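You operate a simulated robot arm through the tools that you are given. There is no shell and no other tool. Be economical: measure what you need, move in short steps, check, and stop when the job is done.

You are at the controls of a simulated robot arm. One attempt, no reset.

Task
Open the fridge drawer, put the green scoop in the inside of the fridge drawer, then shut the drawer. Put three of the brown sugar lumps from the steel table by the wire rack on the white plate there. Take the blue butter pack and put it on the top of the side stand. Put the gold cinnamon shaker on the store end of the side bench away on the lower shelf on the plank side. Pull the fridge door on the bench side open. Do these in any order. Set down upright: gold cinnamon shaker.

The check looks at the end state, three seconds after you hand in, the way a careful person would. Anything else that was tipped, shoved, dropped, spilled or broken makes it a failure.

Robot
A 7-joint arm with a fingered hand on a trunk, on a base that drives. Base frame: it is fixed to the floor where the robot stands at the start and does not move with it; the origin is under the middle of the robot, x ahead of it, y to its left, z up. Lengths are in mm, angles in rad, forces in N, time in s.
With the tool pointing down near the work surface it reaches from about 140 to 780 mm from the robot's upright axis, wherever it stands. Its first joint turns from -1.204 to 3.002 rad. Places, roughly: blue butter pack [1250, 500, 1000]; brown sugar lump (4x4x4 cm) [-1100, -900, 900]; fridge door on the bench side [1800, 100, 1400]; fridge drawer [2000, 100, 400]; gold cinnamon shaker [250, 750, 1000]; green scoop (17x6x4 cm) [-1000, -800, 900]; inside of the fridge drawer [2000, 300, 400]; lower shelf on the plank side [-600, -1000, 200]; top of the side stand [2400, -1800, 800]; white plate (17x17x3 cm) [-700, -800, 900]. Payload 3.4 kg.
Tool frame: the origin (TCP) lies between the finger pads and is the grasp point; the fingertips stand 39 mm ahead of it; z points along the fingers, y is the line along which they close. Largest opening 180 mm; the body of the gripper starts 111 mm behind the TCP. The gripper is a hand of 3 fingers: y runs from the thumb to the fingers, the wrist lies at [0, 0, -262] in the tool frame, and closing takes about 1.5 s.
Orientation is told as [roll, pitch, yaw] about the base's x, y, z axes, in that order, counted from this pose: with the fingers straight down and closing along the base's y, the tool's x points along the base's -x, its y along +y and its z along -z.

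Tools
- The arm moves only by the tool send_rows. Its argument "plan" is a list of rows, each a list of 7 numbers: the finger opening in mm, from 0 to 180, then the shift along the tool's x, y, z in mm, then the turn, a rotation vector about the tool's x, y, z in rad. In form: [[hand, tx, ty, tz, wx, wy, wz], ...]. A call has 1 to 10 rows; each row shifts and turns the commanded pose from where the row before left it, along the tool's axes as they then stand. Rows are played at 5 a second. More than 50 mm and 0.15 rad between two rows, or a gripper value outside its range, and nothing of the call is played. A pose out of reach is approached as far as the arm can. The call stops where the force on the tool passes 40 N (or 10 N more than at its start, if that is more) or the arm is blocked; 0.2 s more then pass. Each finger travels about 72 mm/s and halts on what it meets, pressing with about 21 N; the grip force reading is that of the motor and also rises with nothing between the fingers. The clock runs only during rows and for 0.2 s after the last one: add rows that do not move to give the fingers time. The reply holds the time, the measured pose of the TCP, the force on the tool along the base axes, the opening and the grip force, in the units named above and with some noise, with the torque about the TCP (base axes, N m) and any sound that the robot's microphone picked up.
- Cameras (640 x 400 px; columns grow to the right, rows downward): "scene" is now at [143.8, -29.2, 1762.1]; the picture's right is [-0.33, -0.95, -0.00], its down [-0.83, 0.29, -0.48] and it looks along [0.45, -0.15, -0.88] (base axes); focal length 214 px, centre (320, 200). "wrist" rides on the gripper at [62, -36, -128] in the tool frame; the picture's right is [0.50, 0.87, 0.00], its down [-0.75, 0.43, -0.49] and it looks along [-0.43, 0.25, 0.87] (tool axes); focal length 226 px, centre (320, 200). There is no depth. A picture from a camera that has moved, and an enlarged one, comes with that camera's place and axes in the base frame and with its lens.
- grab_frame(camera): a new picture of that camera. It takes no simulated time.
- slide_trunk(by): slides the trunk up (or, below 0, down) by that many mm; the arm and the scene camera ride with it, the base frame stays. It gives what a move gives, with no picture.
- steer(legs): drives the robot by 1 to 6 legs, each [ahead, left, turn to the left] in mm, mm and rad, along the robot's own axes; the way and the turn of a leg run together, so that a leg with both is an arc; at most 1500 mm and 3.142 rad a leg. The arm and the cameras ride along, it lands a little off, and it stops where it bumps. It gives what a move gives.
- grasp_type(shape): the hand has 3 fingers and takes this shape, open, in about a second: jaw (thumb against the fingers, like two jaws); tri (thumb and two fingers); tip (a fingertip pinch); poke (one finger out to press); point (the index stretched); flat (the hand flat); cup (the hand cupped); fist (a fist). The gripper value then closes the fingers along that shape, each until it touches; the sizes above hold for jaw. It gives what a move gives, with no picture.
- pan_tilt(pan, tilt): turns the head with the scene camera to pan (to the left, within 2.496 rad either way) and tilt (down, from -0.506 to 1.204), counted from straight ahead of the robot. It gives what a move gives.
- close_up(camera, box): a new picture of the part [left, top, right, bottom] of that camera's present view, enlarged. It takes no simulated time.
- finish_job(): hands the job in; it is judged then, once.

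Go step by step. Nothing tells you exact positions but the pictures and the camera data: compare them with the known pose of the tool, close in by small moves and look again before you grip or let go. The budget is 217 turns and 202 pictures, counting those below and the enlarged ones. Unless the task says otherwise, let go and move clear before handing in.

The tools are called after "Call:" as name(argument=value, ...) on one line, values as JSON. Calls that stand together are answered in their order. send_rows: Moves the arm, as the interface text tells. Its arguments: {"type":"object","properties":{"plan":{"type":"array","items":{"type":"array","items":{"type":"number"}}}},"required":["plan"]} The other tools are called the same way: slide_trunk (by) slides the trunk up or down; grasp_type (shape) gives the hand a shape; steer (legs) drives the base; pan_tilt (pan, tilt) turns the head that bears the scene camera; grab_frame (camera) takes a picture; close_up (camera, box) takes an enlarged picture of a part of a camera's view; finish_job () hands the job in.

At the start:

```text
clock: 0.0
tool_pos: [496.7, -169.7, 724.4]
orientation: [-0.001, -0.002, 0.0]
wrist_force: [0.0, 0.2, 0.0]
wrist_torque: [0.0, -0.02, 0.01]
grip_width: 180.0
finger_force: 0.0
shape: jaw
trunk travel left (down, up): [-250.0, 292.0]
robot x, y, heading: [-2.2, 1.0, 0.0]
head pan, tilt: [-0.332, 1.07]
```

scene: 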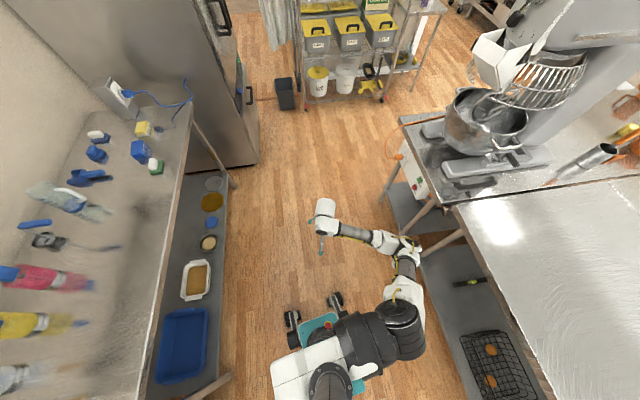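
wrist: 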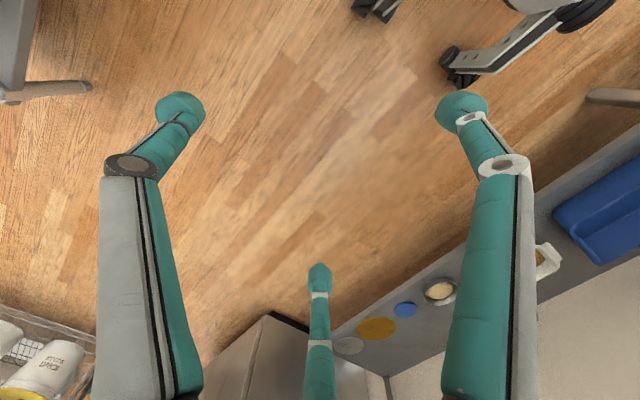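

I see a kitchen: a side bench to the left, a fridge ahead-left, a mixer table to the right. I'll look around with the head first.

Call:
pan_tilt(pan=0.3, tilt=0.5)

Call:
grab_frame(camera="scene")

Call:
pan_tilt(pan=1.4, tilt=0.7)

Call:
grab_frame(camera="scene")

Call:
pan_tilt(pan=-0.6, tilt=0.4)

Call:
grab_frame(camera="scene")

Call:
pan_tilt(pan=-2.3, tilt=0.6)

Call:
grab_frame(camera="scene")

```text
clock: 1.0
tool_pos: [493.8, -168.1, 726.7]
orientation: [-0.002, -0.001, 0.0]
wrist_force: [-0.5, -0.2, -0.3]
wrist_torque: [0.02, -0.01, -0.03]
grip_width: 180.1
finger_force: 0.2
shape: jaw
trunk travel left (down, up): [-250.0, 292.0]
robot x, y, heading: [-1.8, 0.8, 0.0]
head pan, tilt: [0.3, 0.499]
```

```text
199 pictures are left
camera scene: at [169.2, 18.7, 1808.0], right [0.29, -0.96, 0.0], down [-0.46, -0.14, -0.88], along [0.84, 0.26, -0.48], focal length 214 px, centre (320, 200)
```

scene: 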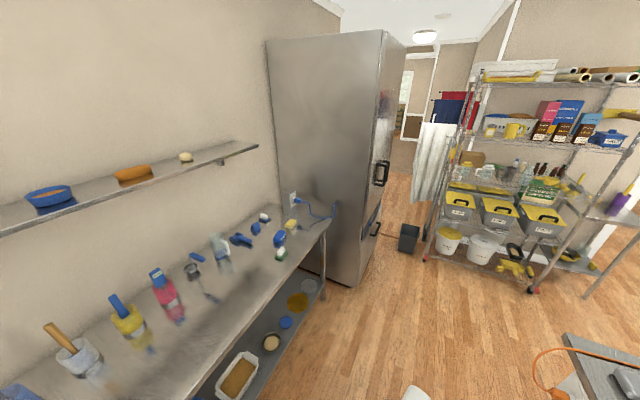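

```text
clock: 2.4
tool_pos: [494.0, -167.3, 727.5]
orientation: [0.0, -0.003, 0.0]
wrist_force: [0.5, -0.1, 0.0]
wrist_torque: [0.02, 0.02, 0.04]
grip_width: 179.9
finger_force: 0.1
shape: jaw
trunk travel left (down, up): [-250.0, 292.0]
robot x, y, heading: [-2.3, 0.2, 0.0]
head pan, tilt: [1.4, 0.7]
```

```text
198 pictures are left
camera scene: at [96.7, 75.7, 1790.8], right [0.99, -0.17, 0.0], down [-0.11, -0.63, -0.77], along [0.13, 0.76, -0.64], focal length 214 px, centre (320, 200)
```

scene: 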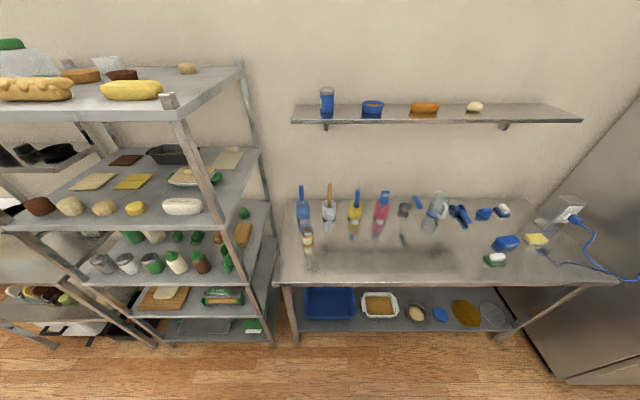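

```text
clock: 4.3
tool_pos: [493.7, -166.5, 727.4]
orientation: [-0.001, -0.002, -0.001]
wrist_force: [0.1, -0.7, 0.8]
wrist_torque: [-0.01, 0.02, 0.01]
grip_width: 179.7
finger_force: 0.0
shape: jaw
trunk travel left (down, up): [-250.0, 292.0]
robot x, y, heading: [-0.8, 1.4, -0.002]
head pan, tilt: [-0.6, 0.4]
```

```text
197 pictures are left
camera scene: at [158.7, -60.3, 1816.9], right [-0.56, -0.83, 0.0], down [-0.32, 0.22, -0.92], along [0.76, -0.52, -0.39], focal length 214 px, centre (320, 200)
```

scene: 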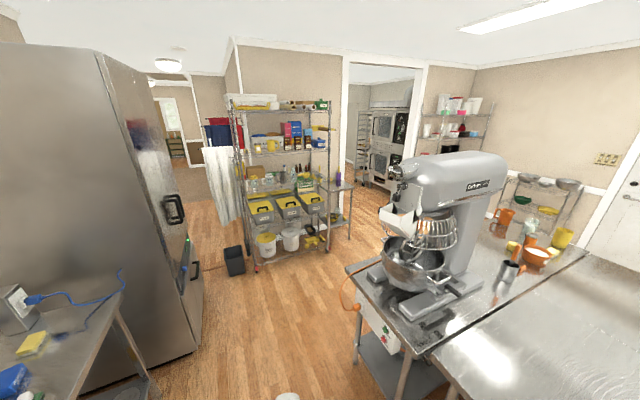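

```text
clock: 6.0
tool_pos: [494.4, -168.2, 726.4]
orientation: [-0.001, -0.004, 0.001]
wrist_force: [0.8, -0.6, -0.2]
wrist_torque: [0.01, 0.02, -0.01]
grip_width: 180.0
finger_force: 0.1
shape: jaw
trunk travel left (down, up): [-250.0, 292.0]
robot x, y, heading: [-4.6, 0.7, -0.008]
head pan, tilt: [-2.3, 0.6]
```

```text
196 pictures are left
camera scene: at [23.4, -73.9, 1799.0], right [-0.75, 0.67, 0.01], down [0.37, 0.42, -0.82], along [-0.55, -0.61, -0.57], focal length 214 px, centre (320, 200)
```

scene: 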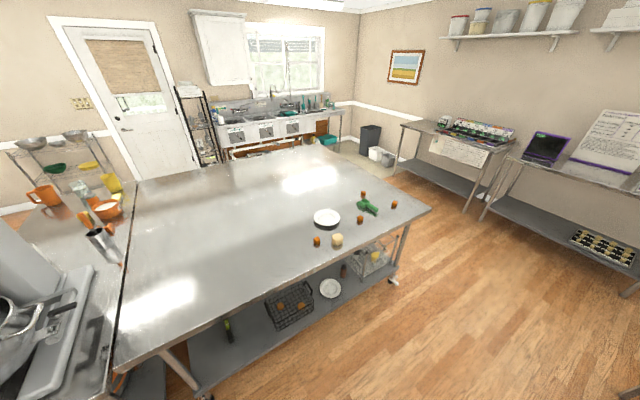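

I see the steel table with the lumps, plate and scoop behind right, and the bench and fridge ahead left. I'll zoom into the details next.

Call:
close_up(camera="scene", box=[280, 170, 440, 270])

Call:
close_up(camera="scene", box=[180, 230, 420, 380])

Call:
pan_tilt(pan=1.2, tilt=0.7)

Call:
close_up(camera="scene", box=[320, 170, 560, 320])

Call:
close_up(camera="scene", box=[140, 170, 380, 320])

Call:
pan_tilt(pan=-0.2, tilt=0.4)

Call:
close_up(camera="scene", box=[140, 100, 300, 350])

Call:
close_up(camera="scene", box=[300, 120, 500, 270])

```text
4.00 times, centred on (360, 220) of scene
camera zoom: at [23.4, -73.9, 1799.0], right [-0.75, 0.67, 0.01], down [0.37, 0.42, -0.82], along [-0.55, -0.61, -0.57], focal length 858 px, centre (160, 120)
```

zoom: 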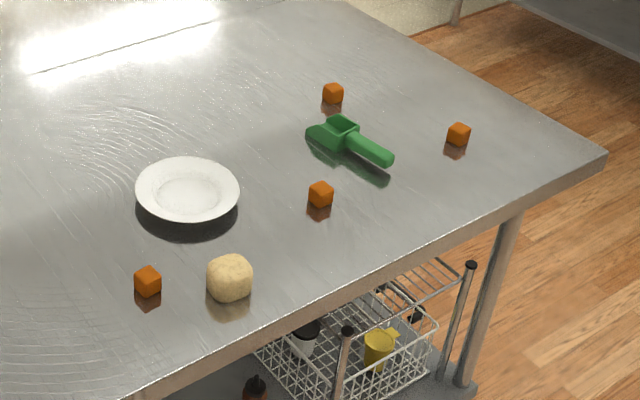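

```text
2.67 times, centred on (300, 305) of scene
camera zoom: at [23.4, -73.9, 1799.0], right [-0.75, 0.67, 0.01], down [0.37, 0.42, -0.82], along [-0.55, -0.61, -0.57], focal length 572 px, centre (373, -80)
```

zoom: 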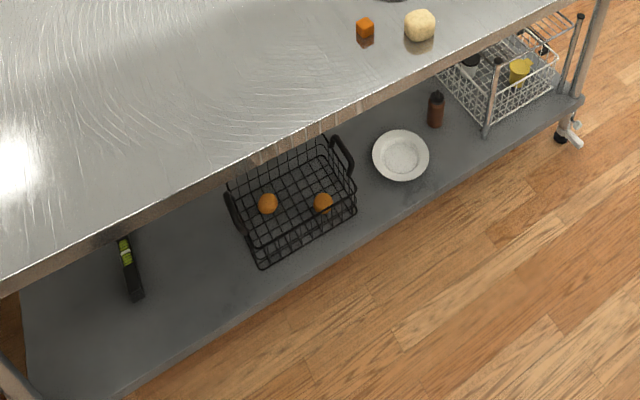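

```text
clock: 8.9
tool_pos: [496.4, -167.6, 726.5]
orientation: [-0.002, -0.002, 0.001]
wrist_force: [-0.8, -0.1, -0.2]
wrist_torque: [-0.02, -0.02, -0.03]
grip_width: 179.9
finger_force: 0.0
shape: jaw
trunk travel left (down, up): [-250.0, 292.0]
robot x, y, heading: [0.9, 1.1, -0.001]
head pan, tilt: [1.201, 0.7]
```

```text
2.67 times, centred on (440, 245) of scene
camera zoom: at [112.9, 71.2, 1790.7], right [0.93, -0.36, 0.0], down [-0.24, -0.6, -0.77], along [0.27, 0.72, -0.64], focal length 572 px, centre (0, 80)
```

zoom: 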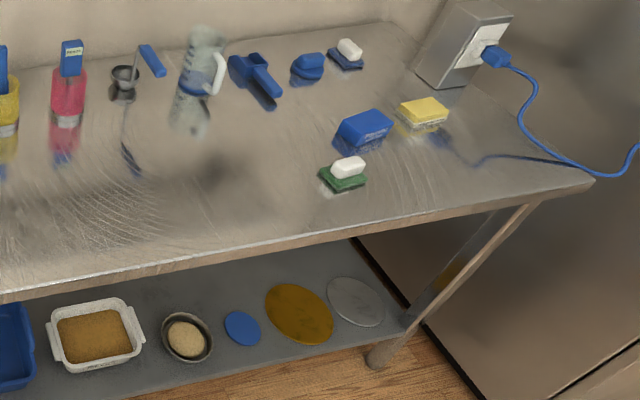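

```text
2.67 times, centred on (260, 245) of scene
camera zoom: at [112.9, 71.2, 1790.7], right [0.93, -0.36, 0.0], down [-0.24, -0.6, -0.77], along [0.27, 0.72, -0.64], focal length 572 px, centre (480, 80)
```

zoom: 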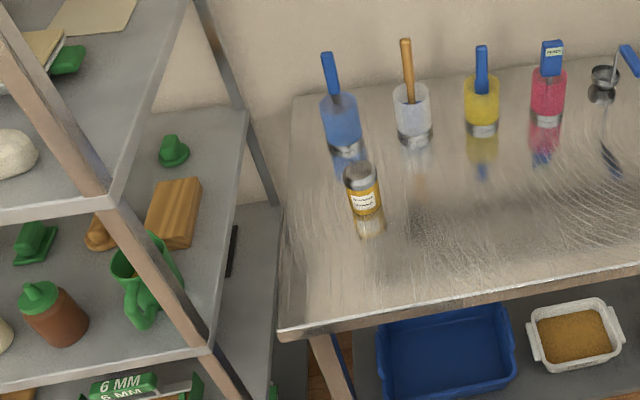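

```text
clock: 10.5
tool_pos: [493.7, -168.3, 726.1]
orientation: [-0.003, -0.003, 0.001]
wrist_force: [0.3, 0.1, -0.6]
wrist_torque: [0.02, -0.01, 0.02]
grip_width: 179.7
finger_force: 0.1
shape: jaw
trunk travel left (down, up): [-250.0, 292.0]
robot x, y, heading: [-3.1, 0.4, -0.002]
head pan, tilt: [-0.201, 0.4]
```

```text
1.60 times, centred on (220, 225) of scene
camera zoom: at [173.0, -26.5, 1817.0], right [-0.2, -0.98, 0.0], down [-0.38, 0.08, -0.92], along [0.9, -0.18, -0.39], focal length 343 px, centre (480, 160)
```

zoom: 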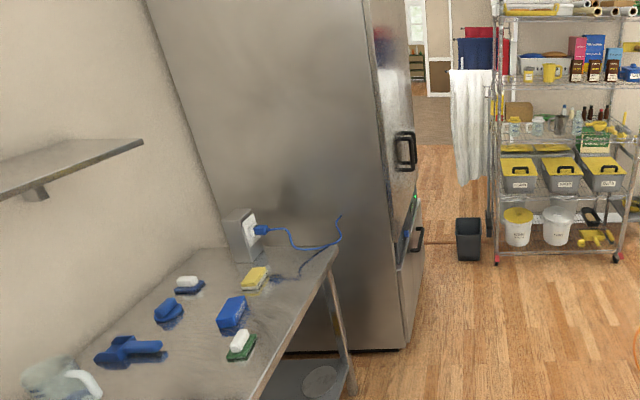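

```text
2.67 times, centred on (400, 195) of scene
camera zoom: at [173.0, -26.5, 1817.0], right [-0.2, -0.98, 0.0], down [-0.38, 0.08, -0.92], along [0.9, -0.18, -0.39], focal length 572 px, centre (107, 213)
```

zoom: 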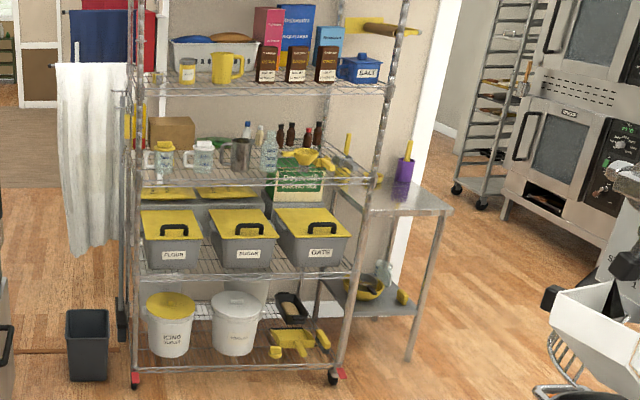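

Four brown lumps, plate and scoop lie on the steel table, whose near edge runs from about (-1350,-436) to (-430,-626). I'll raise the trunk, turn to face the table and look again.

Call:
slide_trunk(by=290)

Call:
steer(legs=[[0, 0, -1.775], [0, -683, 0]])

Call:
pan_tilt(pan=0.0, tilt=0.8)

Call:
grab_frame(camera="scene")

Call:
grab_frame(camera="wrist")

```text
clock: 13.4
tool_pos: [495.2, -168.3, 1015.9]
orientation: [-0.001, -0.002, 0.001]
wrist_force: [0.3, -0.5, -0.3]
wrist_torque: [-0.04, 0.03, 0.03]
grip_width: 180.1
finger_force: 0.1
shape: jaw
trunk travel left (down, up): [-540.0, 2.0]
robot x, y, heading: [-1.5, 1.1, 0.0]
head pan, tilt: [-0.201, 0.4]
```

```text
clock: 21.4
tool_pos: [-924.0, -318.5, 1018.7]
orientation: [-0.011, -0.002, -1.768]
wrist_force: [0.7, -0.2, -0.8]
wrist_torque: [0.02, 0.02, 0.0]
grip_width: 179.9
finger_force: 0.0
shape: jaw
trunk travel left (down, up): [-540.0, 2.0]
robot x, y, heading: [-674.1, 136.8, -1.767]
head pan, tilt: [-0.201, 0.4]
```

```text
clock: 22.3
tool_pos: [-921.0, -317.6, 1018.5]
orientation: [-0.008, -0.003, -1.767]
wrist_force: [0.0, 0.6, 0.1]
wrist_torque: [0.03, 0.05, -0.05]
grip_width: 180.1
finger_force: 0.0
shape: jaw
trunk travel left (down, up): [-540.0, 2.0]
robot x, y, heading: [-669.6, 133.6, -1.77]
head pan, tilt: [0.0, 0.799]
```

```text
189 pictures are left
camera scene: at [-686.5, 80.7, 2072.9], right [-0.98, 0.2, 0.0], down [0.14, 0.7, -0.7], along [-0.14, -0.68, -0.72], focal length 214 px, centre (320, 200)
```

scene: 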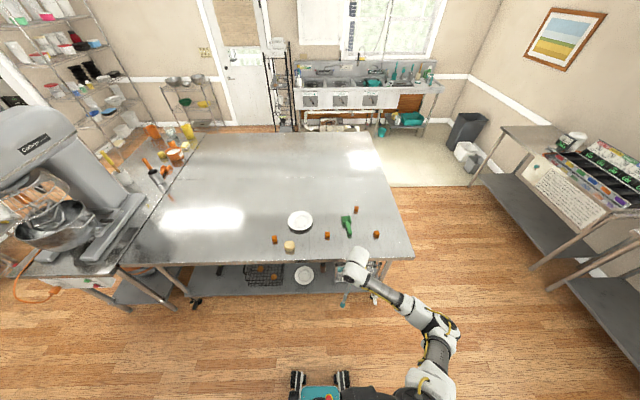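

```text
188 pictures are left
camera wrist: at [-944.6, -248.8, 1147.4], right [0.95, 0.32, -0.01], down [0.28, -0.82, 0.49], along [0.15, -0.47, -0.87], focal length 226 px, centre (320, 200)
```

wrist: 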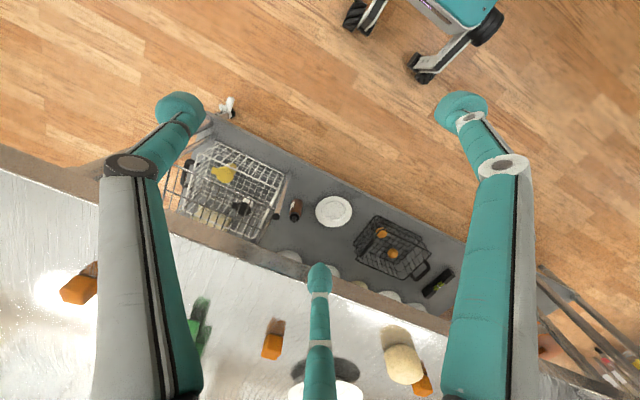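

The table top is about z 900 with its edge near y −560 in front of me. I'll drive 330 mm ahead to bring the lumps in reach.

Call:
steer(legs=[[330, 0, 0]])

Call:
pan_tilt(pan=0.0, tilt=1.0)

Call:
grab_frame(camera="scene")

Call:
grab_frame(camera="wrist")

```text
clock: 24.5
tool_pos: [-996.2, -638.9, 1018.6]
orientation: [-0.003, -0.003, -1.767]
wrist_force: [0.2, -0.1, -0.2]
wrist_torque: [0.02, -0.03, -0.05]
grip_width: 179.9
finger_force: 0.1
shape: jaw
trunk travel left (down, up): [-540.0, 2.0]
robot x, y, heading: [-735.9, -184.0, -1.769]
head pan, tilt: [0.0, 0.799]
```

```text
clock: 25.2
tool_pos: [-991.5, -637.9, 1018.5]
orientation: [-0.01, -0.006, -1.77]
wrist_force: [0.7, -0.3, 0.5]
wrist_torque: [-0.01, 0.01, 0.0]
grip_width: 179.8
finger_force: 0.1
shape: jaw
trunk travel left (down, up): [-540.0, 2.0]
robot x, y, heading: [-733.6, -188.1, -1.773]
head pan, tilt: [0.0, 1.0]
```

```text
187 pictures are left
camera scene: at [-755.8, -230.3, 2057.8], right [-0.98, 0.2, 0.0], down [0.17, 0.83, -0.54], along [-0.1, -0.53, -0.84], focal length 214 px, centre (320, 200)
```

scene: 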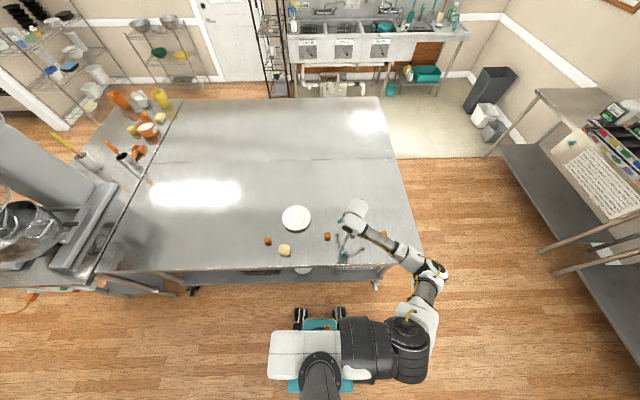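

```text
186 pictures are left
camera wrist: at [-1013.6, -569.4, 1147.5], right [0.95, 0.32, -0.01], down [0.28, -0.82, 0.49], along [0.15, -0.47, -0.87], focal length 226 px, centre (320, 200)
```

wrist: 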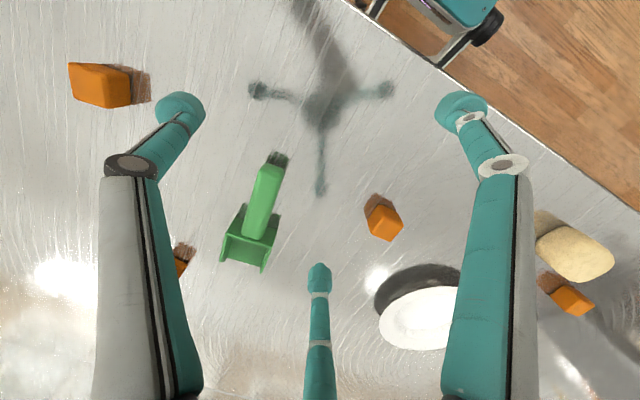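

Triangulation agrees: lump C (−887,−696), B (−1198,−641), D (−551,−734), plate about (−735,−850), top z≈900. I'll close the hand partly in the air to see how the fingers come together.

Call:
send_rows(plan=[[70, 0, 0, 0, 0, 0, 0], [70, 0, 0, 0, 0, 0, 0], [70, 0, 0, 0, 0, 0, 0], [70, 0, 0, 0, 0, 0, 0], [70, 0, 0, 0, 0, 0, 0]])

Call:
grab_frame(camera="wrist")

Call:
close_up(camera="scene", box=[240, 180, 420, 290])

```text
clock: 26.4
tool_pos: [-992.2, -638.0, 1019.7]
orientation: [-0.009, -0.006, -1.77]
wrist_force: [-0.7, 0.2, 0.3]
wrist_torque: [0.01, -0.01, 0.01]
grip_width: 70.6
finger_force: 0.0
shape: jaw
trunk travel left (down, up): [-540.0, 2.0]
robot x, y, heading: [-738.8, -184.7, -1.774]
head pan, tilt: [0.0, 1.0]
```

```text
185 pictures are left
camera wrist: at [-1013.2, -569.4, 1147.5], right [0.95, 0.32, -0.01], down [0.28, -0.82, 0.49], along [0.15, -0.47, -0.87], focal length 226 px, centre (320, 200)
```

wrist: 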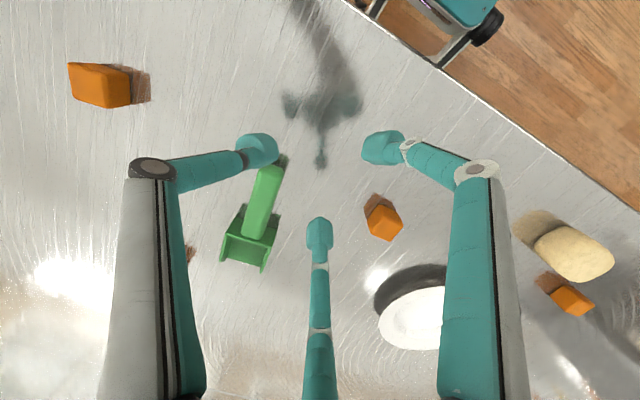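

```text
3.56 times, centred on (330, 235) of scene
camera zoom: at [-756.4, -230.0, 2057.7], right [-0.98, 0.2, 0.0], down [0.17, 0.83, -0.54], along [-0.1, -0.53, -0.84], focal length 763 px, centre (284, 76)
```

zoom: 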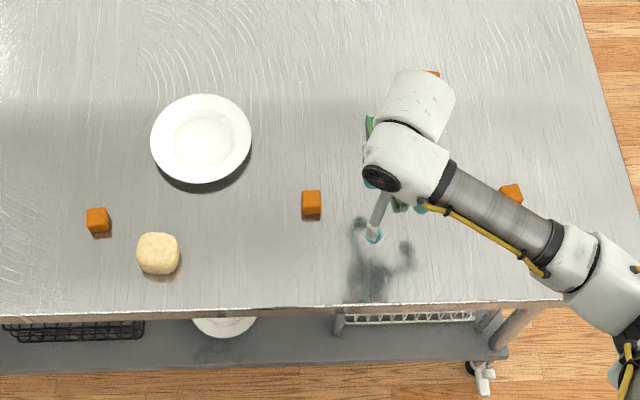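

The jaw shape closes like three fingers towards the centre. I'll see whether the tip shape gives a two-sided pinch.

Call:
grasp_type(shape="tip")

Call:
grab_frame(camera="wrist")

Call:
send_rows(plan=[[50, 0, 0, 0, 0, 0, 0], [50, 0, 0, 0, 0, 0, 0], [50, 0, 0, 0, 0, 0, 0], [50, 0, 0, 0, 0, 0, 0], [50, 0, 0, 0, 0, 0, 0], [50, 0, 0, 0, 0, 0, 0], [50, 0, 0, 0, 0, 0, 0]])

Call:
grab_frame(camera="wrist")

```text
clock: 27.3
tool_pos: [-991.2, -638.7, 1019.9]
orientation: [-0.008, -0.005, -1.771]
wrist_force: [-0.3, -0.3, 0.8]
wrist_torque: [-0.03, 0.01, -0.01]
grip_width: 179.8
finger_force: 0.2
shape: tip
trunk travel left (down, up): [-540.0, 2.0]
robot x, y, heading: [-734.4, -189.6, -1.771]
head pan, tilt: [0.0, 1.0]
```

```text
183 pictures are left
camera wrist: at [-1013.1, -569.4, 1147.5], right [0.95, 0.32, -0.01], down [0.28, -0.82, 0.49], along [0.15, -0.47, -0.87], focal length 226 px, centre (320, 200)
```

wrist: 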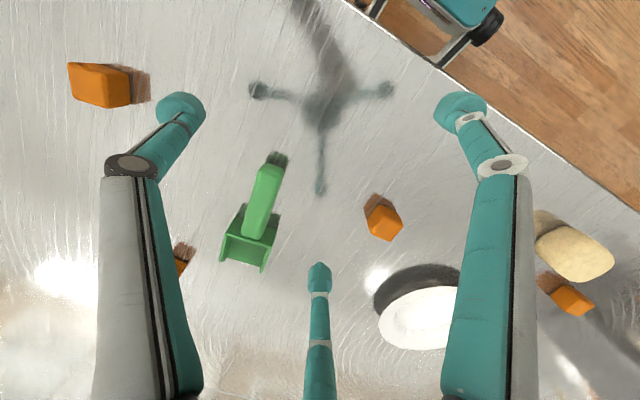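

```text
clock: 28.9
tool_pos: [-992.3, -637.7, 1019.2]
orientation: [-0.008, -0.006, -1.771]
wrist_force: [0.2, -0.3, 0.7]
wrist_torque: [-0.03, -0.03, 0.0]
grip_width: 50.5
finger_force: 0.1
shape: tip
trunk travel left (down, up): [-540.0, 2.0]
robot x, y, heading: [-736.4, -188.5, -1.771]
head pan, tilt: [0.0, 1.0]
```

```text
182 pictures are left
camera wrist: at [-1013.3, -569.3, 1147.5], right [0.95, 0.32, -0.01], down [0.28, -0.82, 0.49], along [0.15, -0.47, -0.87], focal length 226 px, centre (320, 200)
```

wrist: 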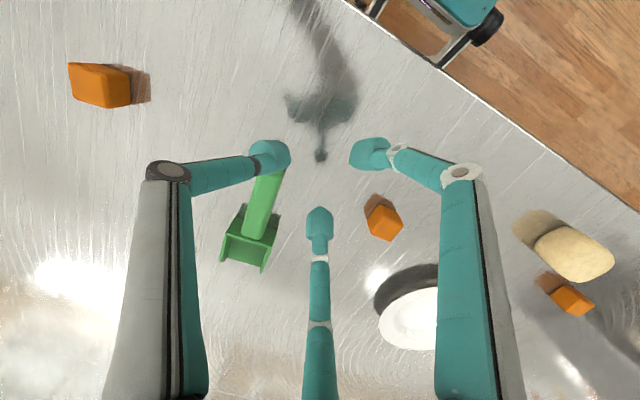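

Tip behaves the same, so I stay with jaw. I'll move above lump C, part-opened, and check.

Call:
grasp_type(shape="jaw")

Call:
send_rows(plan=[[110, -12, 38, 0, 0, 0, 0], [110, -12, 38, 0, 0, 0, 0], [110, -12, 38, 0, 0, 0, 0], [110, 0, 0, 25, 0, 0, 0], [110, 0, 0, 20, 0, 0, 0], [110, 0, 0, 0, 0, 0, 0]])

Call:
grab_frame(camera="wrist")

Call:
close_up(camera="scene", box=[240, 180, 420, 290])

```text
clock: 29.8
tool_pos: [-991.2, -637.5, 1019.4]
orientation: [-0.009, -0.005, -1.771]
wrist_force: [-0.1, 0.4, 0.0]
wrist_torque: [-0.01, -0.01, 0.01]
grip_width: 180.0
finger_force: 0.1
shape: jaw
trunk travel left (down, up): [-540.0, 2.0]
robot x, y, heading: [-735.9, -188.2, -1.768]
head pan, tilt: [0.0, 1.0]
```

```text
clock: 31.2
tool_pos: [-886.9, -696.2, 972.8]
orientation: [-0.008, -0.007, -1.769]
wrist_force: [-0.1, 0.4, 0.0]
wrist_torque: [0.0, 0.03, 0.04]
grip_width: 110.4
finger_force: 0.0
shape: jaw
trunk travel left (down, up): [-540.0, 2.0]
robot x, y, heading: [-738.7, -187.0, -1.771]
head pan, tilt: [0.0, 1.0]
```

```text
181 pictures are left
camera wrist: at [-908.7, -627.3, 1101.6], right [0.95, 0.32, -0.01], down [0.28, -0.82, 0.49], along [0.15, -0.47, -0.87], focal length 226 px, centre (320, 200)
```

wrist: 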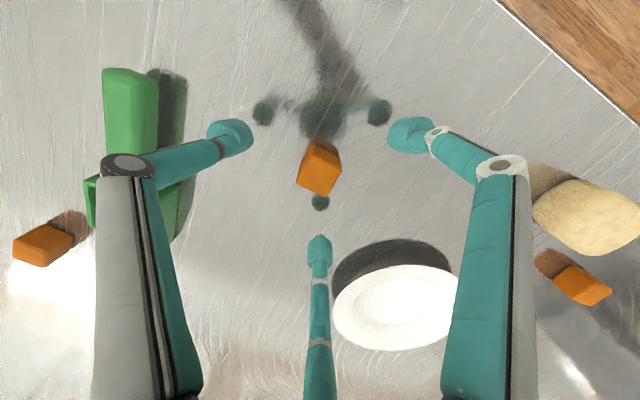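

```text
3.56 times, centred on (330, 235) of scene
camera zoom: at [-756.2, -230.8, 2057.7], right [-0.98, 0.2, 0.0], down [0.17, 0.83, -0.54], along [-0.1, -0.53, -0.84], focal length 763 px, centre (284, 76)
```

zoom: 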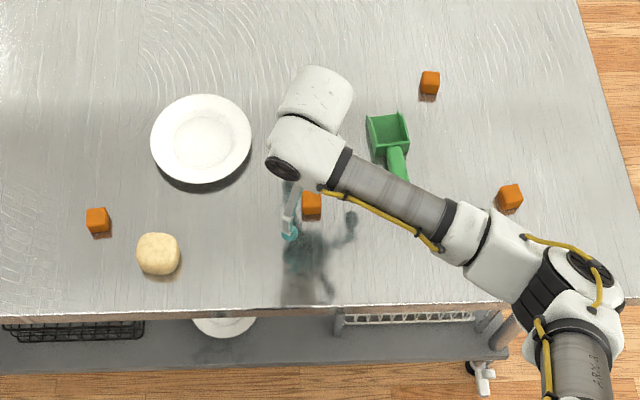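

Lump C sits right under the TCP and is aligned with it. I'll lower 27 mm and close.

Call:
send_rows(plan=[[110, 0, 0, 14, 0, 0, 0], [110, 0, 0, 13, 0, 0, 0], [110, 0, 0, 0, 0, 0, 0]])

Call:
send_rows(plan=[[20, 0, 0, 0, 0, 0, 0], [20, 0, 0, 0, 0, 0, 0], [20, 0, 0, 0, 0, 0, 0], [20, 0, 0, 0, 0, 0, 0], [20, 0, 0, 0, 0, 0, 0], [20, 0, 0, 0, 0, 0, 0], [20, 0, 0, 0, 0, 0, 0]])

Call:
grab_frame(camera="wrist")

```text
clock: 32.0
tool_pos: [-887.0, -696.7, 946.4]
orientation: [-0.006, -0.006, -1.768]
wrist_force: [-0.1, -0.1, -0.5]
wrist_torque: [-0.01, -0.03, 0.04]
grip_width: 110.5
finger_force: 0.0
shape: jaw
trunk travel left (down, up): [-540.0, 2.0]
robot x, y, heading: [-736.4, -186.0, -1.763]
head pan, tilt: [0.0, 1.0]
```

```text
clock: 33.6
tool_pos: [-888.3, -696.2, 946.6]
orientation: [-0.009, -0.004, -1.771]
wrist_force: [0.5, -0.3, -0.3]
wrist_torque: [0.04, 0.01, -0.01]
grip_width: 27.0
finger_force: 21.0
shape: jaw
trunk travel left (down, up): [-540.0, 2.0]
robot x, y, heading: [-738.0, -188.0, -1.768]
head pan, tilt: [0.0, 1.0]
```

```text
179 pictures are left
camera wrist: at [-909.1, -627.4, 1074.8], right [0.95, 0.32, -0.01], down [0.28, -0.82, 0.49], along [0.15, -0.47, -0.87], focal length 226 px, centre (320, 200)
```

wrist: 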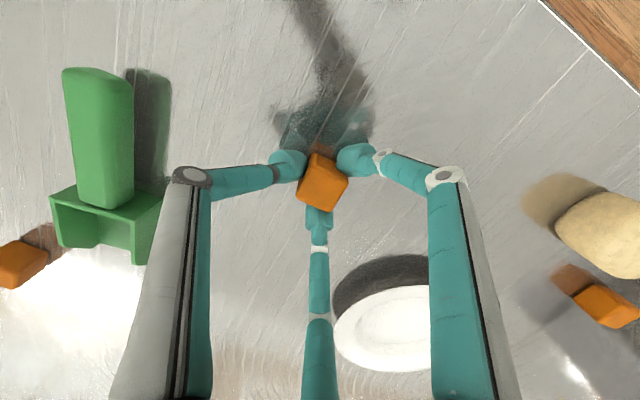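

The lump is gripped (27 mm, 21 N). I'll lift, carry it to the plate around (−736,−845), and check.

Call:
send_rows(plan=[[10, 0, 0, -30, 0, 0, 0], [10, 0, 0, -30, 0, 0, 0], [10, -26, 37, 0, 0, 0, 0], [10, -26, 37, 0, 0, 0, 0], [10, -26, 37, 0, 0, 0, 0], [10, -26, 37, 0, 0, 0, 0], [10, 0, 38, 0, 0, 0, 0], [10, 0, 0, 0, 0, 0, 0]])

Call:
grab_frame(camera="wrist")

Call:
close_up(camera="scene", box=[240, 180, 420, 290])

```text
clock: 35.4
tool_pos: [-722.7, -834.7, 1004.7]
orientation: [-0.009, -0.004, -1.77]
wrist_force: [0.0, 0.2, -0.5]
wrist_torque: [0.0, -0.02, -0.01]
grip_width: 26.5
finger_force: 21.2
shape: jaw
trunk travel left (down, up): [-540.0, 2.0]
robot x, y, heading: [-738.7, -189.1, -1.769]
head pan, tilt: [0.0, 1.0]
```

```text
178 pictures are left
camera wrist: at [-745.2, -766.7, 1132.5], right [0.95, 0.32, -0.01], down [0.28, -0.82, 0.49], along [0.15, -0.47, -0.87], focal length 226 px, centre (320, 200)
```

wrist: 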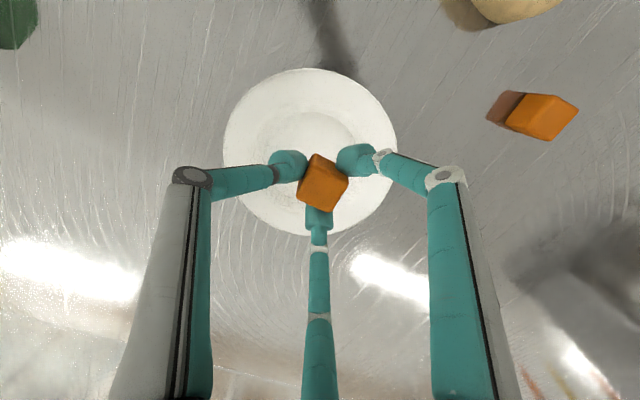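

```text
3.56 times, centred on (330, 235) of scene
camera zoom: at [-748.5, -234.1, 2057.7], right [-0.98, 0.2, 0.0], down [0.17, 0.83, -0.54], along [-0.11, -0.53, -0.84], focal length 763 px, centre (284, 76)
```

zoom: 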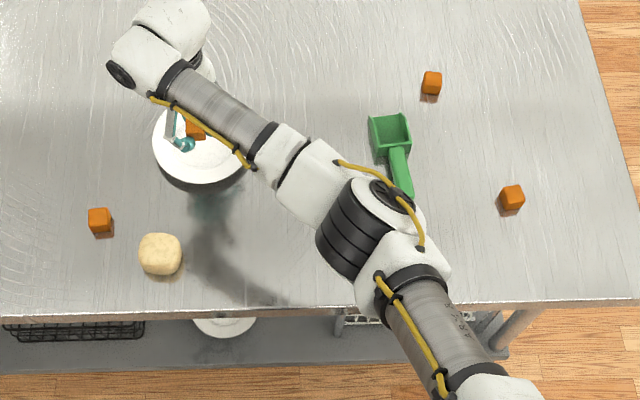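

The plate is right below, lump well held. I'll lower it onto the plate and open slightly.

Call:
send_rows(plan=[[10, 0, 0, 23, 0, 0, 0], [10, 0, 0, 21, 0, 0, 0], [10, 0, 0, 0, 0, 0, 0]])

Call:
grab_frame(camera="wrist")

```text
clock: 36.2
tool_pos: [-723.4, -834.9, 961.1]
orientation: [-0.008, -0.004, -1.77]
wrist_force: [-0.2, -1.3, -0.2]
wrist_torque: [-0.02, 0.0, 0.02]
grip_width: 26.6
finger_force: 20.7
shape: jaw
trunk travel left (down, up): [-540.0, 2.0]
robot x, y, heading: [-740.1, -188.1, -1.769]
head pan, tilt: [0.0, 1.0]
```

```text
176 pictures are left
camera wrist: at [-746.0, -766.6, 1089.1], right [0.95, 0.32, -0.01], down [0.28, -0.82, 0.49], along [0.15, -0.47, -0.87], focal length 226 px, centre (320, 200)
```

wrist: 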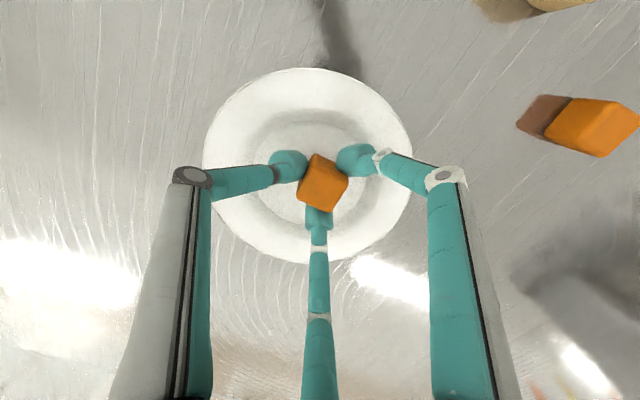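

No contact yet; I'll ease down a few millimetres, release and rise.

Call:
send_rows(plan=[[10, 0, 0, 2, 0, 0, 0], [10, 0, 0, 2, 0, 0, 0], [10, 0, 0, 0, 0, 0, 0]])

Call:
send_rows(plan=[[65, 0, 0, 0, 0, 0, 0], [65, 0, 0, 0, 0, 0, 0], [65, 0, 0, 0, 0, 0, 0], [65, 0, 0, 0, 0, 0, 0], [65, 0, 0, -30, 0, 0, 0], [65, 0, 0, -40, 0, 0, 0]])

Call:
grab_frame(camera="wrist")

```text
clock: 37.0
tool_pos: [-724.4, -835.7, 957.4]
orientation: [-0.009, -0.004, -1.77]
wrist_force: [0.3, -0.2, 0.1]
wrist_torque: [0.01, -0.02, -0.02]
grip_width: 26.5
finger_force: 21.4
shape: jaw
trunk travel left (down, up): [-540.0, 2.0]
robot x, y, heading: [-739.1, -188.4, -1.768]
head pan, tilt: [0.0, 1.0]
```

```text
clock: 38.4
tool_pos: [-725.5, -833.8, 1027.5]
orientation: [-0.01, -0.005, -1.769]
wrist_force: [0.0, -1.4, -0.6]
wrist_torque: [-0.02, -0.02, 0.0]
grip_width: 64.6
finger_force: 0.1
shape: jaw
trunk travel left (down, up): [-540.0, 2.0]
robot x, y, heading: [-741.7, -186.2, -1.773]
head pan, tilt: [0.0, 1.0]
```

```text
175 pictures are left
camera wrist: at [-747.1, -765.3, 1155.9], right [0.95, 0.32, -0.01], down [0.28, -0.82, 0.49], along [0.15, -0.47, -0.87], focal length 226 px, centre (320, 200)
```

wrist: 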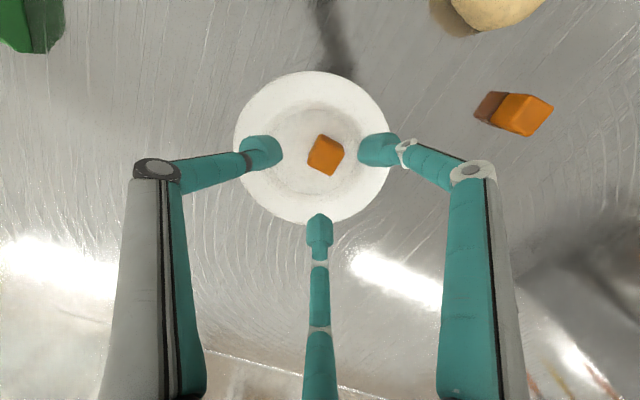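

Lump C is on the plate. Next is lump D near (−548,−735).

Call:
send_rows(plan=[[80, 33, 38, 0, 0, 0, 0], [80, 33, 38, 0, 0, 0, 0], [80, 33, 38, 0, 0, 0, 0], [80, 33, 37, 0, 0, 0, 0], [80, 0, 0, 30, 0, 0, 0], [80, 0, 0, 22, 0, 0, 0], [80, 0, 0, 0, 0, 0, 0]])

Call:
grab_frame(camera="wrist")

```text
refused: row 1 steps farther than a row can; nothing moved
```

```text
174 pictures are left
camera wrist: at [-747.1, -765.3, 1155.9], right [0.95, 0.32, -0.01], down [0.28, -0.82, 0.49], along [0.15, -0.47, -0.87], focal length 226 px, centre (320, 200)
```

wrist: 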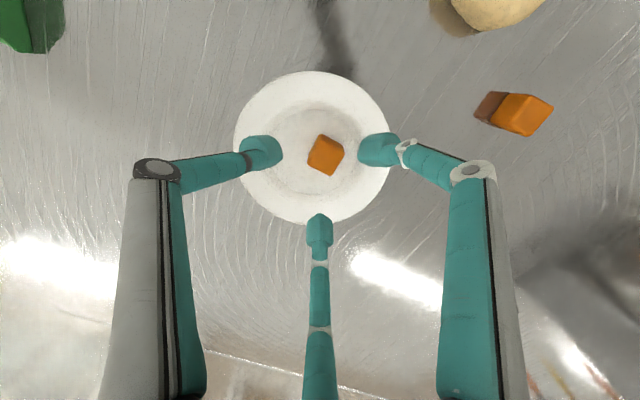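

Step was a hair too long; repeating with smaller steps.

Call:
send_rows(plan=[[80, 26, 30, 0, 0, 0, 0], [80, 26, 30, 0, 0, 0, 0], [80, 26, 30, 0, 0, 0, 0], [80, 26, 30, 0, 0, 0, 0], [80, 28, 31, 0, 0, 0, 0], [80, 0, 0, 30, 0, 0, 0], [80, 0, 0, 22, 0, 0, 0], [80, 0, 0, 0, 0, 0, 0]])

Call:
grab_frame(camera="wrist")

```text
clock: 40.2
tool_pos: [-549.8, -735.4, 973.3]
orientation: [-0.01, -0.007, -1.77]
wrist_force: [-0.2, -0.2, -0.2]
wrist_torque: [-0.01, 0.01, -0.03]
grip_width: 79.4
finger_force: 0.0
shape: jaw
trunk travel left (down, up): [-540.0, 2.0]
robot x, y, heading: [-732.2, -189.5, -1.77]
head pan, tilt: [0.0, 1.0]
```

```text
173 pictures are left
camera wrist: at [-571.6, -667.2, 1101.2], right [0.95, 0.32, -0.01], down [0.28, -0.82, 0.49], along [0.15, -0.47, -0.87], focal length 226 px, centre (320, 200)
```

wrist: 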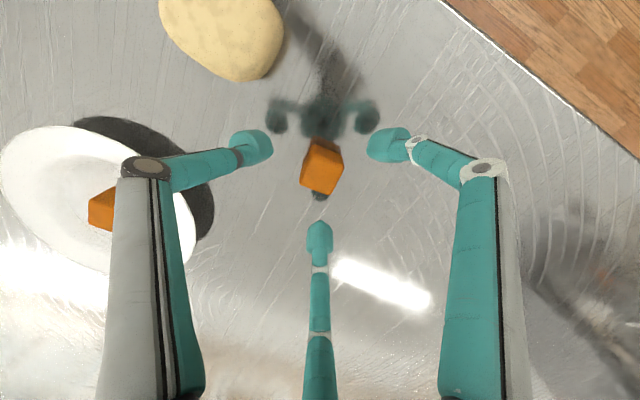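

D is centred under the TCP. Lower, grip, lift.

Call:
send_rows(plan=[[80, 0, 0, 14, 0, 0, 0], [80, 0, 0, 13, 0, 0, 0], [20, 0, 0, 0, 0, 0, 0], [20, 0, 0, 0, 0, 0, 0], [20, 0, 0, 0, 0, 0, 0], [20, 0, 0, 0, 0, 0, 0], [20, 0, 0, 0, 0, 0, 0], [10, 0, 0, 0, 0, 0, 0], [10, 0, 0, -30, 0, 0, 0], [10, 0, 0, -45, 0, 0, 0]])

Call:
grab_frame(camera="wrist")

```text
clock: 42.4
tool_pos: [-550.4, -735.5, 1021.9]
orientation: [-0.009, -0.005, -1.77]
wrist_force: [-0.5, 0.0, 0.5]
wrist_torque: [0.01, 0.01, -0.01]
grip_width: 25.5
finger_force: 20.6
shape: jaw
trunk travel left (down, up): [-540.0, 2.0]
robot x, y, heading: [-739.1, -190.2, -1.769]
head pan, tilt: [0.0, 1.0]
```

```text
172 pictures are left
camera wrist: at [-571.2, -667.0, 1149.8], right [0.95, 0.32, -0.01], down [0.28, -0.82, 0.49], along [0.15, -0.47, -0.87], focal length 226 px, centre (320, 200)
```

wrist: 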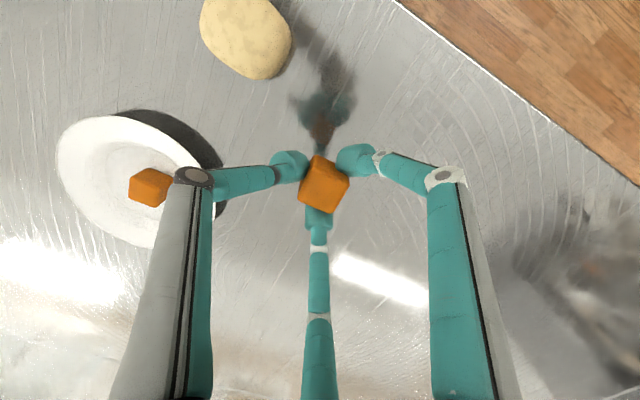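

D is held. Carry to the plate beside C.

Call:
send_rows(plan=[[10, -22, -33, 0, 0, 0, 0], [10, -22, -33, 0, 0, 0, 0], [10, -22, -33, 0, 0, 0, 0], [10, -22, -33, 0, 0, 0, 0], [10, -22, -33, 0, 0, 0, 0], [10, -22, -33, 0, 0, 0, 0], [10, 0, 0, 30, 0, 0, 0], [10, 0, 0, 0, 0, 0, 0]])

Call:
grab_frame(camera="wrist")

```text
clock: 44.2
tool_pos: [-771.5, -825.5, 993.2]
orientation: [-0.009, -0.006, -1.769]
wrist_force: [-0.1, -0.9, -0.8]
wrist_torque: [0.0, 0.03, -0.01]
grip_width: 25.2
finger_force: 20.9
shape: jaw
trunk travel left (down, up): [-540.0, 2.0]
robot x, y, heading: [-736.0, -187.2, -1.765]
head pan, tilt: [0.0, 1.0]
```

```text
171 pictures are left
camera wrist: at [-792.4, -756.3, 1121.4], right [0.95, 0.32, -0.01], down [0.28, -0.82, 0.49], along [0.15, -0.47, -0.87], focal length 226 px, centre (320, 200)
```

wrist: 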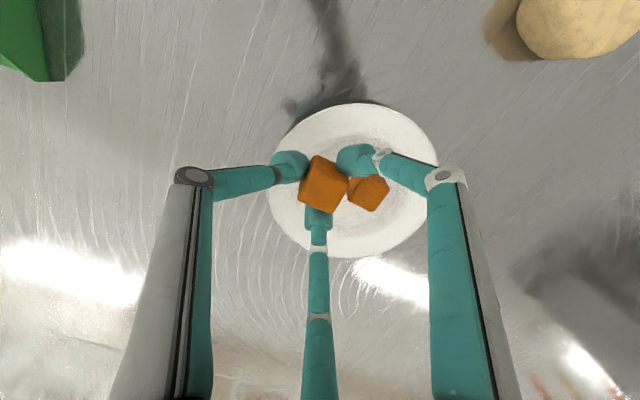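

Spacing to C looks fine. Lower and release.

Call:
send_rows(plan=[[10, 0, 0, 20, 0, 0, 0], [10, 0, 0, 14, 0, 0, 0], [10, 0, 0, 2, 0, 0, 0], [55, 0, 0, 0, 0, 0, 0], [55, 0, 0, 0, 0, 0, 0], [55, 0, 0, 0, 0, 0, 0], [55, 0, 0, -30, 0, 0, 0], [55, 0, 0, -45, 0, 0, 0]])

Call:
grab_frame(camera="wrist")

```text
clock: 46.0
tool_pos: [-771.3, -824.6, 1032.4]
orientation: [-0.01, -0.004, -1.769]
wrist_force: [0.4, 0.2, -0.4]
wrist_torque: [0.0, -0.01, 0.03]
grip_width: 54.7
finger_force: 0.0
shape: jaw
trunk travel left (down, up): [-540.0, 2.0]
robot x, y, heading: [-735.5, -189.7, -1.771]
head pan, tilt: [0.0, 1.0]
```

```text
170 pictures are left
camera wrist: at [-793.3, -756.8, 1161.0], right [0.95, 0.32, -0.01], down [0.28, -0.82, 0.49], along [0.15, -0.47, -0.87], focal length 226 px, centre (320, 200)
```

wrist: 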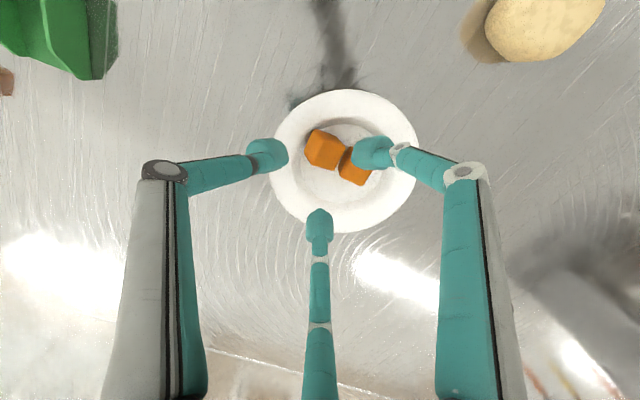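

Both are on the plate. Now to lump B near (−1198,−641).

Call:
send_rows(plan=[[90, 9.6, -45.5, 0, 0, 0, 0], [90, 9.6, -45.5, 0, 0, 0, 0], [90, 9.6, -45.5, 0, 0, 0, 0], [90, 9.6, -45.5, 0, 0, 0, 0], [90, 9.6, -45.5, 0, 0, 0, 0], [90, 9.6, -45.5, 0, 0, 0, 0], [90, 9.6, -45.5, 0, 0, 0, 0], [90, 9.6, -45.5, 0, 0, 0, 0], [90, 9.6, -45.5, 0, 0, 0, 0], [90, 9.6, -45.5, 0, 0, 0, 0]])

Call:
grab_frame(camera="wrist")

```text
clock: 48.2
tool_pos: [-1200.8, -639.4, 1035.3]
orientation: [-0.007, -0.007, -1.768]
wrist_force: [-0.2, 0.0, 0.2]
wrist_torque: [-0.02, -0.02, 0.03]
grip_width: 89.5
finger_force: 0.1
shape: jaw
trunk travel left (down, up): [-540.0, 2.0]
robot x, y, heading: [-736.9, -188.1, -1.769]
head pan, tilt: [0.0, 1.0]
```

```text
169 pictures are left
camera wrist: at [-1222.1, -570.9, 1163.4], right [0.95, 0.32, -0.01], down [0.28, -0.82, 0.49], along [0.15, -0.47, -0.87], focal length 226 px, centre (320, 200)
```

wrist: 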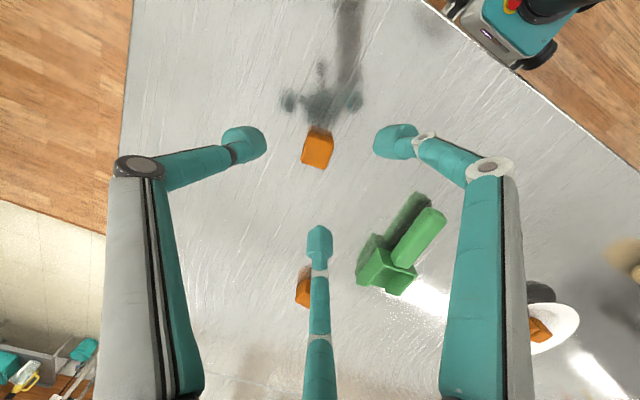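

B sits 4 mm off; adjust, descend, grip and lift.

Call:
send_rows(plan=[[90, -3.5, 0, 40, 0, 0, 0], [90, 0, 0, 35, 0, 0, 0], [90, 0, 0, 14, 0, 0, 0], [10, 0, 0, 0, 0, 0, 0], [10, 0, 0, 0, 0, 0, 0], [10, 0, 0, 0, 0, 0, 0], [10, 0, 0, 0, 0, 0, 0], [10, 0, 0, 0, 0, 0, 0], [10, 0, 0, 0, 0, 0, 0], [10, 0, 0, 0, 0, 0, 0]])

Call:
send_rows(plan=[[10, 0, 0, -45, 0, 0, 0], [10, 0, 0, -40, 0, 0, 0], [10, 0, 0, 0, 0, 0, 0]])

Call:
grab_frame(camera="wrist")

```text
clock: 50.4
tool_pos: [-1199.7, -645.7, 947.2]
orientation: [-0.008, -0.005, -1.77]
wrist_force: [-0.3, -0.8, 0.0]
wrist_torque: [0.0, 0.02, -0.02]
grip_width: 27.8
finger_force: 21.1
shape: jaw
trunk travel left (down, up): [-540.0, 2.0]
robot x, y, heading: [-735.3, -188.1, -1.771]
head pan, tilt: [0.0, 1.0]
```

```text
clock: 51.2
tool_pos: [-1197.2, -645.7, 1034.3]
orientation: [-0.008, -0.002, -1.771]
wrist_force: [0.3, 0.2, -0.2]
wrist_torque: [-0.01, -0.05, 0.0]
grip_width: 27.7
finger_force: 21.1
shape: jaw
trunk travel left (down, up): [-540.0, 2.0]
robot x, y, heading: [-732.7, -186.9, -1.77]
head pan, tilt: [0.0, 1.0]
```

```text
168 pictures are left
camera wrist: at [-1219.7, -576.8, 1160.6], right [0.95, 0.32, -0.01], down [0.28, -0.82, 0.49], along [0.15, -0.47, -0.87], focal length 226 px, centre (320, 200)
```

wrist: 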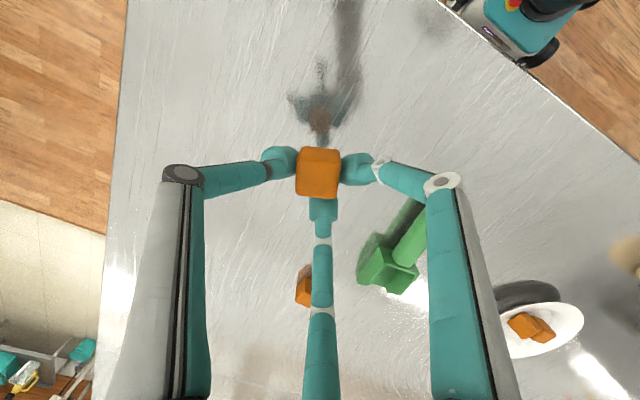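

Lump B is held. I'll carry it toward the plate's far part, then turn the hand 30° so that its gap faces the other lumps.

Call:
send_rows(plan=[[10, -13.5, 47, 0, 0, 0, 0], [10, -13.5, 47, 0, 0, 0, 0], [10, -13.5, 47, 0, 0, 0, 0], [10, -13.5, 47, 0, 0, 0, 0], [10, -13.5, 47, 0, 0, 0, 0], [10, -13.5, 47, 0, 0, 0, 0], [10, -13.5, 47, 0, 0, 0, 0], [10, -13.5, 47, 0, 0, 0, 0], [10, -13.5, 47, 0, 0, 0, 0], [10, -13.5, 47, 0, 0, 0, 0]])

Call:
send_rows(plan=[[10, -4.5, 11, 0, 0, 0, 0.131], [10, 0, 0, 0, 0, 0, 0.131], [10, 0, 0, 0, 0, 0, 0.131], [10, 0, 0, 0, 0, 0, 0.131], [10, 0, 0, 0, 0, 0, 0]])

Call:
grab_frame(camera="wrist")

```text
clock: 53.4
tool_pos: [-759.5, -871.7, 1029.3]
orientation: [-0.012, -0.006, -1.77]
wrist_force: [0.3, 1.1, 0.0]
wrist_torque: [-0.03, 0.0, -0.02]
grip_width: 27.2
finger_force: 20.7
shape: jaw
trunk travel left (down, up): [-540.0, 2.0]
robot x, y, heading: [-735.4, -186.5, -1.771]
head pan, tilt: [0.0, 1.0]
```

```text
clock: 54.6
tool_pos: [-753.1, -878.3, 1028.1]
orientation: [-0.005, -0.007, -2.295]
wrist_force: [-0.2, 0.7, -0.2]
wrist_torque: [-0.03, -0.02, -0.01]
grip_width: 27.5
finger_force: 20.7
shape: jaw
trunk travel left (down, up): [-540.0, 2.0]
robot x, y, heading: [-734.7, -187.5, -1.769]
head pan, tilt: [0.0, 1.0]
```

```text
167 pictures are left
camera wrist: at [-737.1, -807.1, 1156.6], right [0.98, -0.2, -0.01], down [-0.17, -0.85, 0.5], along [-0.11, -0.48, -0.87], focal length 226 px, centre (320, 200)
```

wrist: 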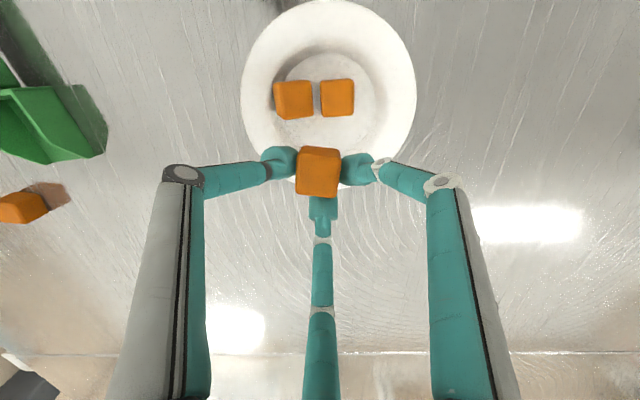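

B hangs about 42 mm behind the others, slightly too close to lower straight. I'll shift back 10 mm, lower, then nudge it gently inward and release.

Call:
send_rows(plan=[[10, -9, 5, 0, 0, 0, 0], [10, 0, 0, 40, 0, 0, 0], [10, 0, 0, 24, 0, 0, 0], [10, 0, 0, 0, 0, 0, 0]])

Call:
grab_frame(camera="wrist")

```text
clock: 55.6
tool_pos: [-750.8, -882.0, 986.6]
orientation: [0.009, -0.014, -2.28]
wrist_force: [0.1, 0.1, 0.2]
wrist_torque: [0.04, 0.0, 0.0]
grip_width: 27.5
finger_force: 20.7
shape: jaw
out of reach, approached as far as the arm can: row 1, 2, 3
trunk travel left (down, up): [-540.0, 2.0]
robot x, y, heading: [-740.2, -186.0, -1.77]
head pan, tilt: [0.0, 1.0]
```

```text
166 pictures are left
camera wrist: at [-737.2, -809.5, 1113.9], right [0.98, -0.18, 0.0], down [-0.16, -0.85, 0.51], along [-0.09, -0.5, -0.86], focal length 226 px, centre (320, 200)
```

wrist: 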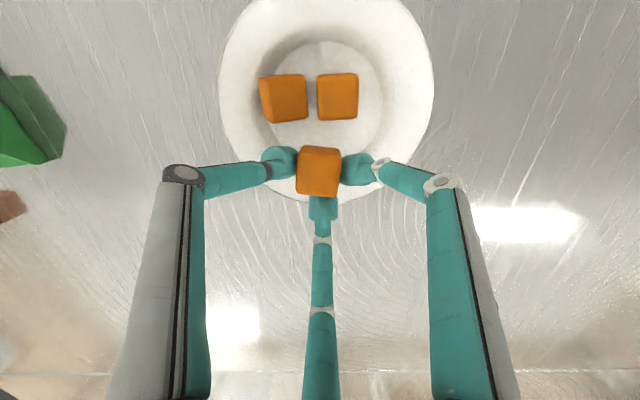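

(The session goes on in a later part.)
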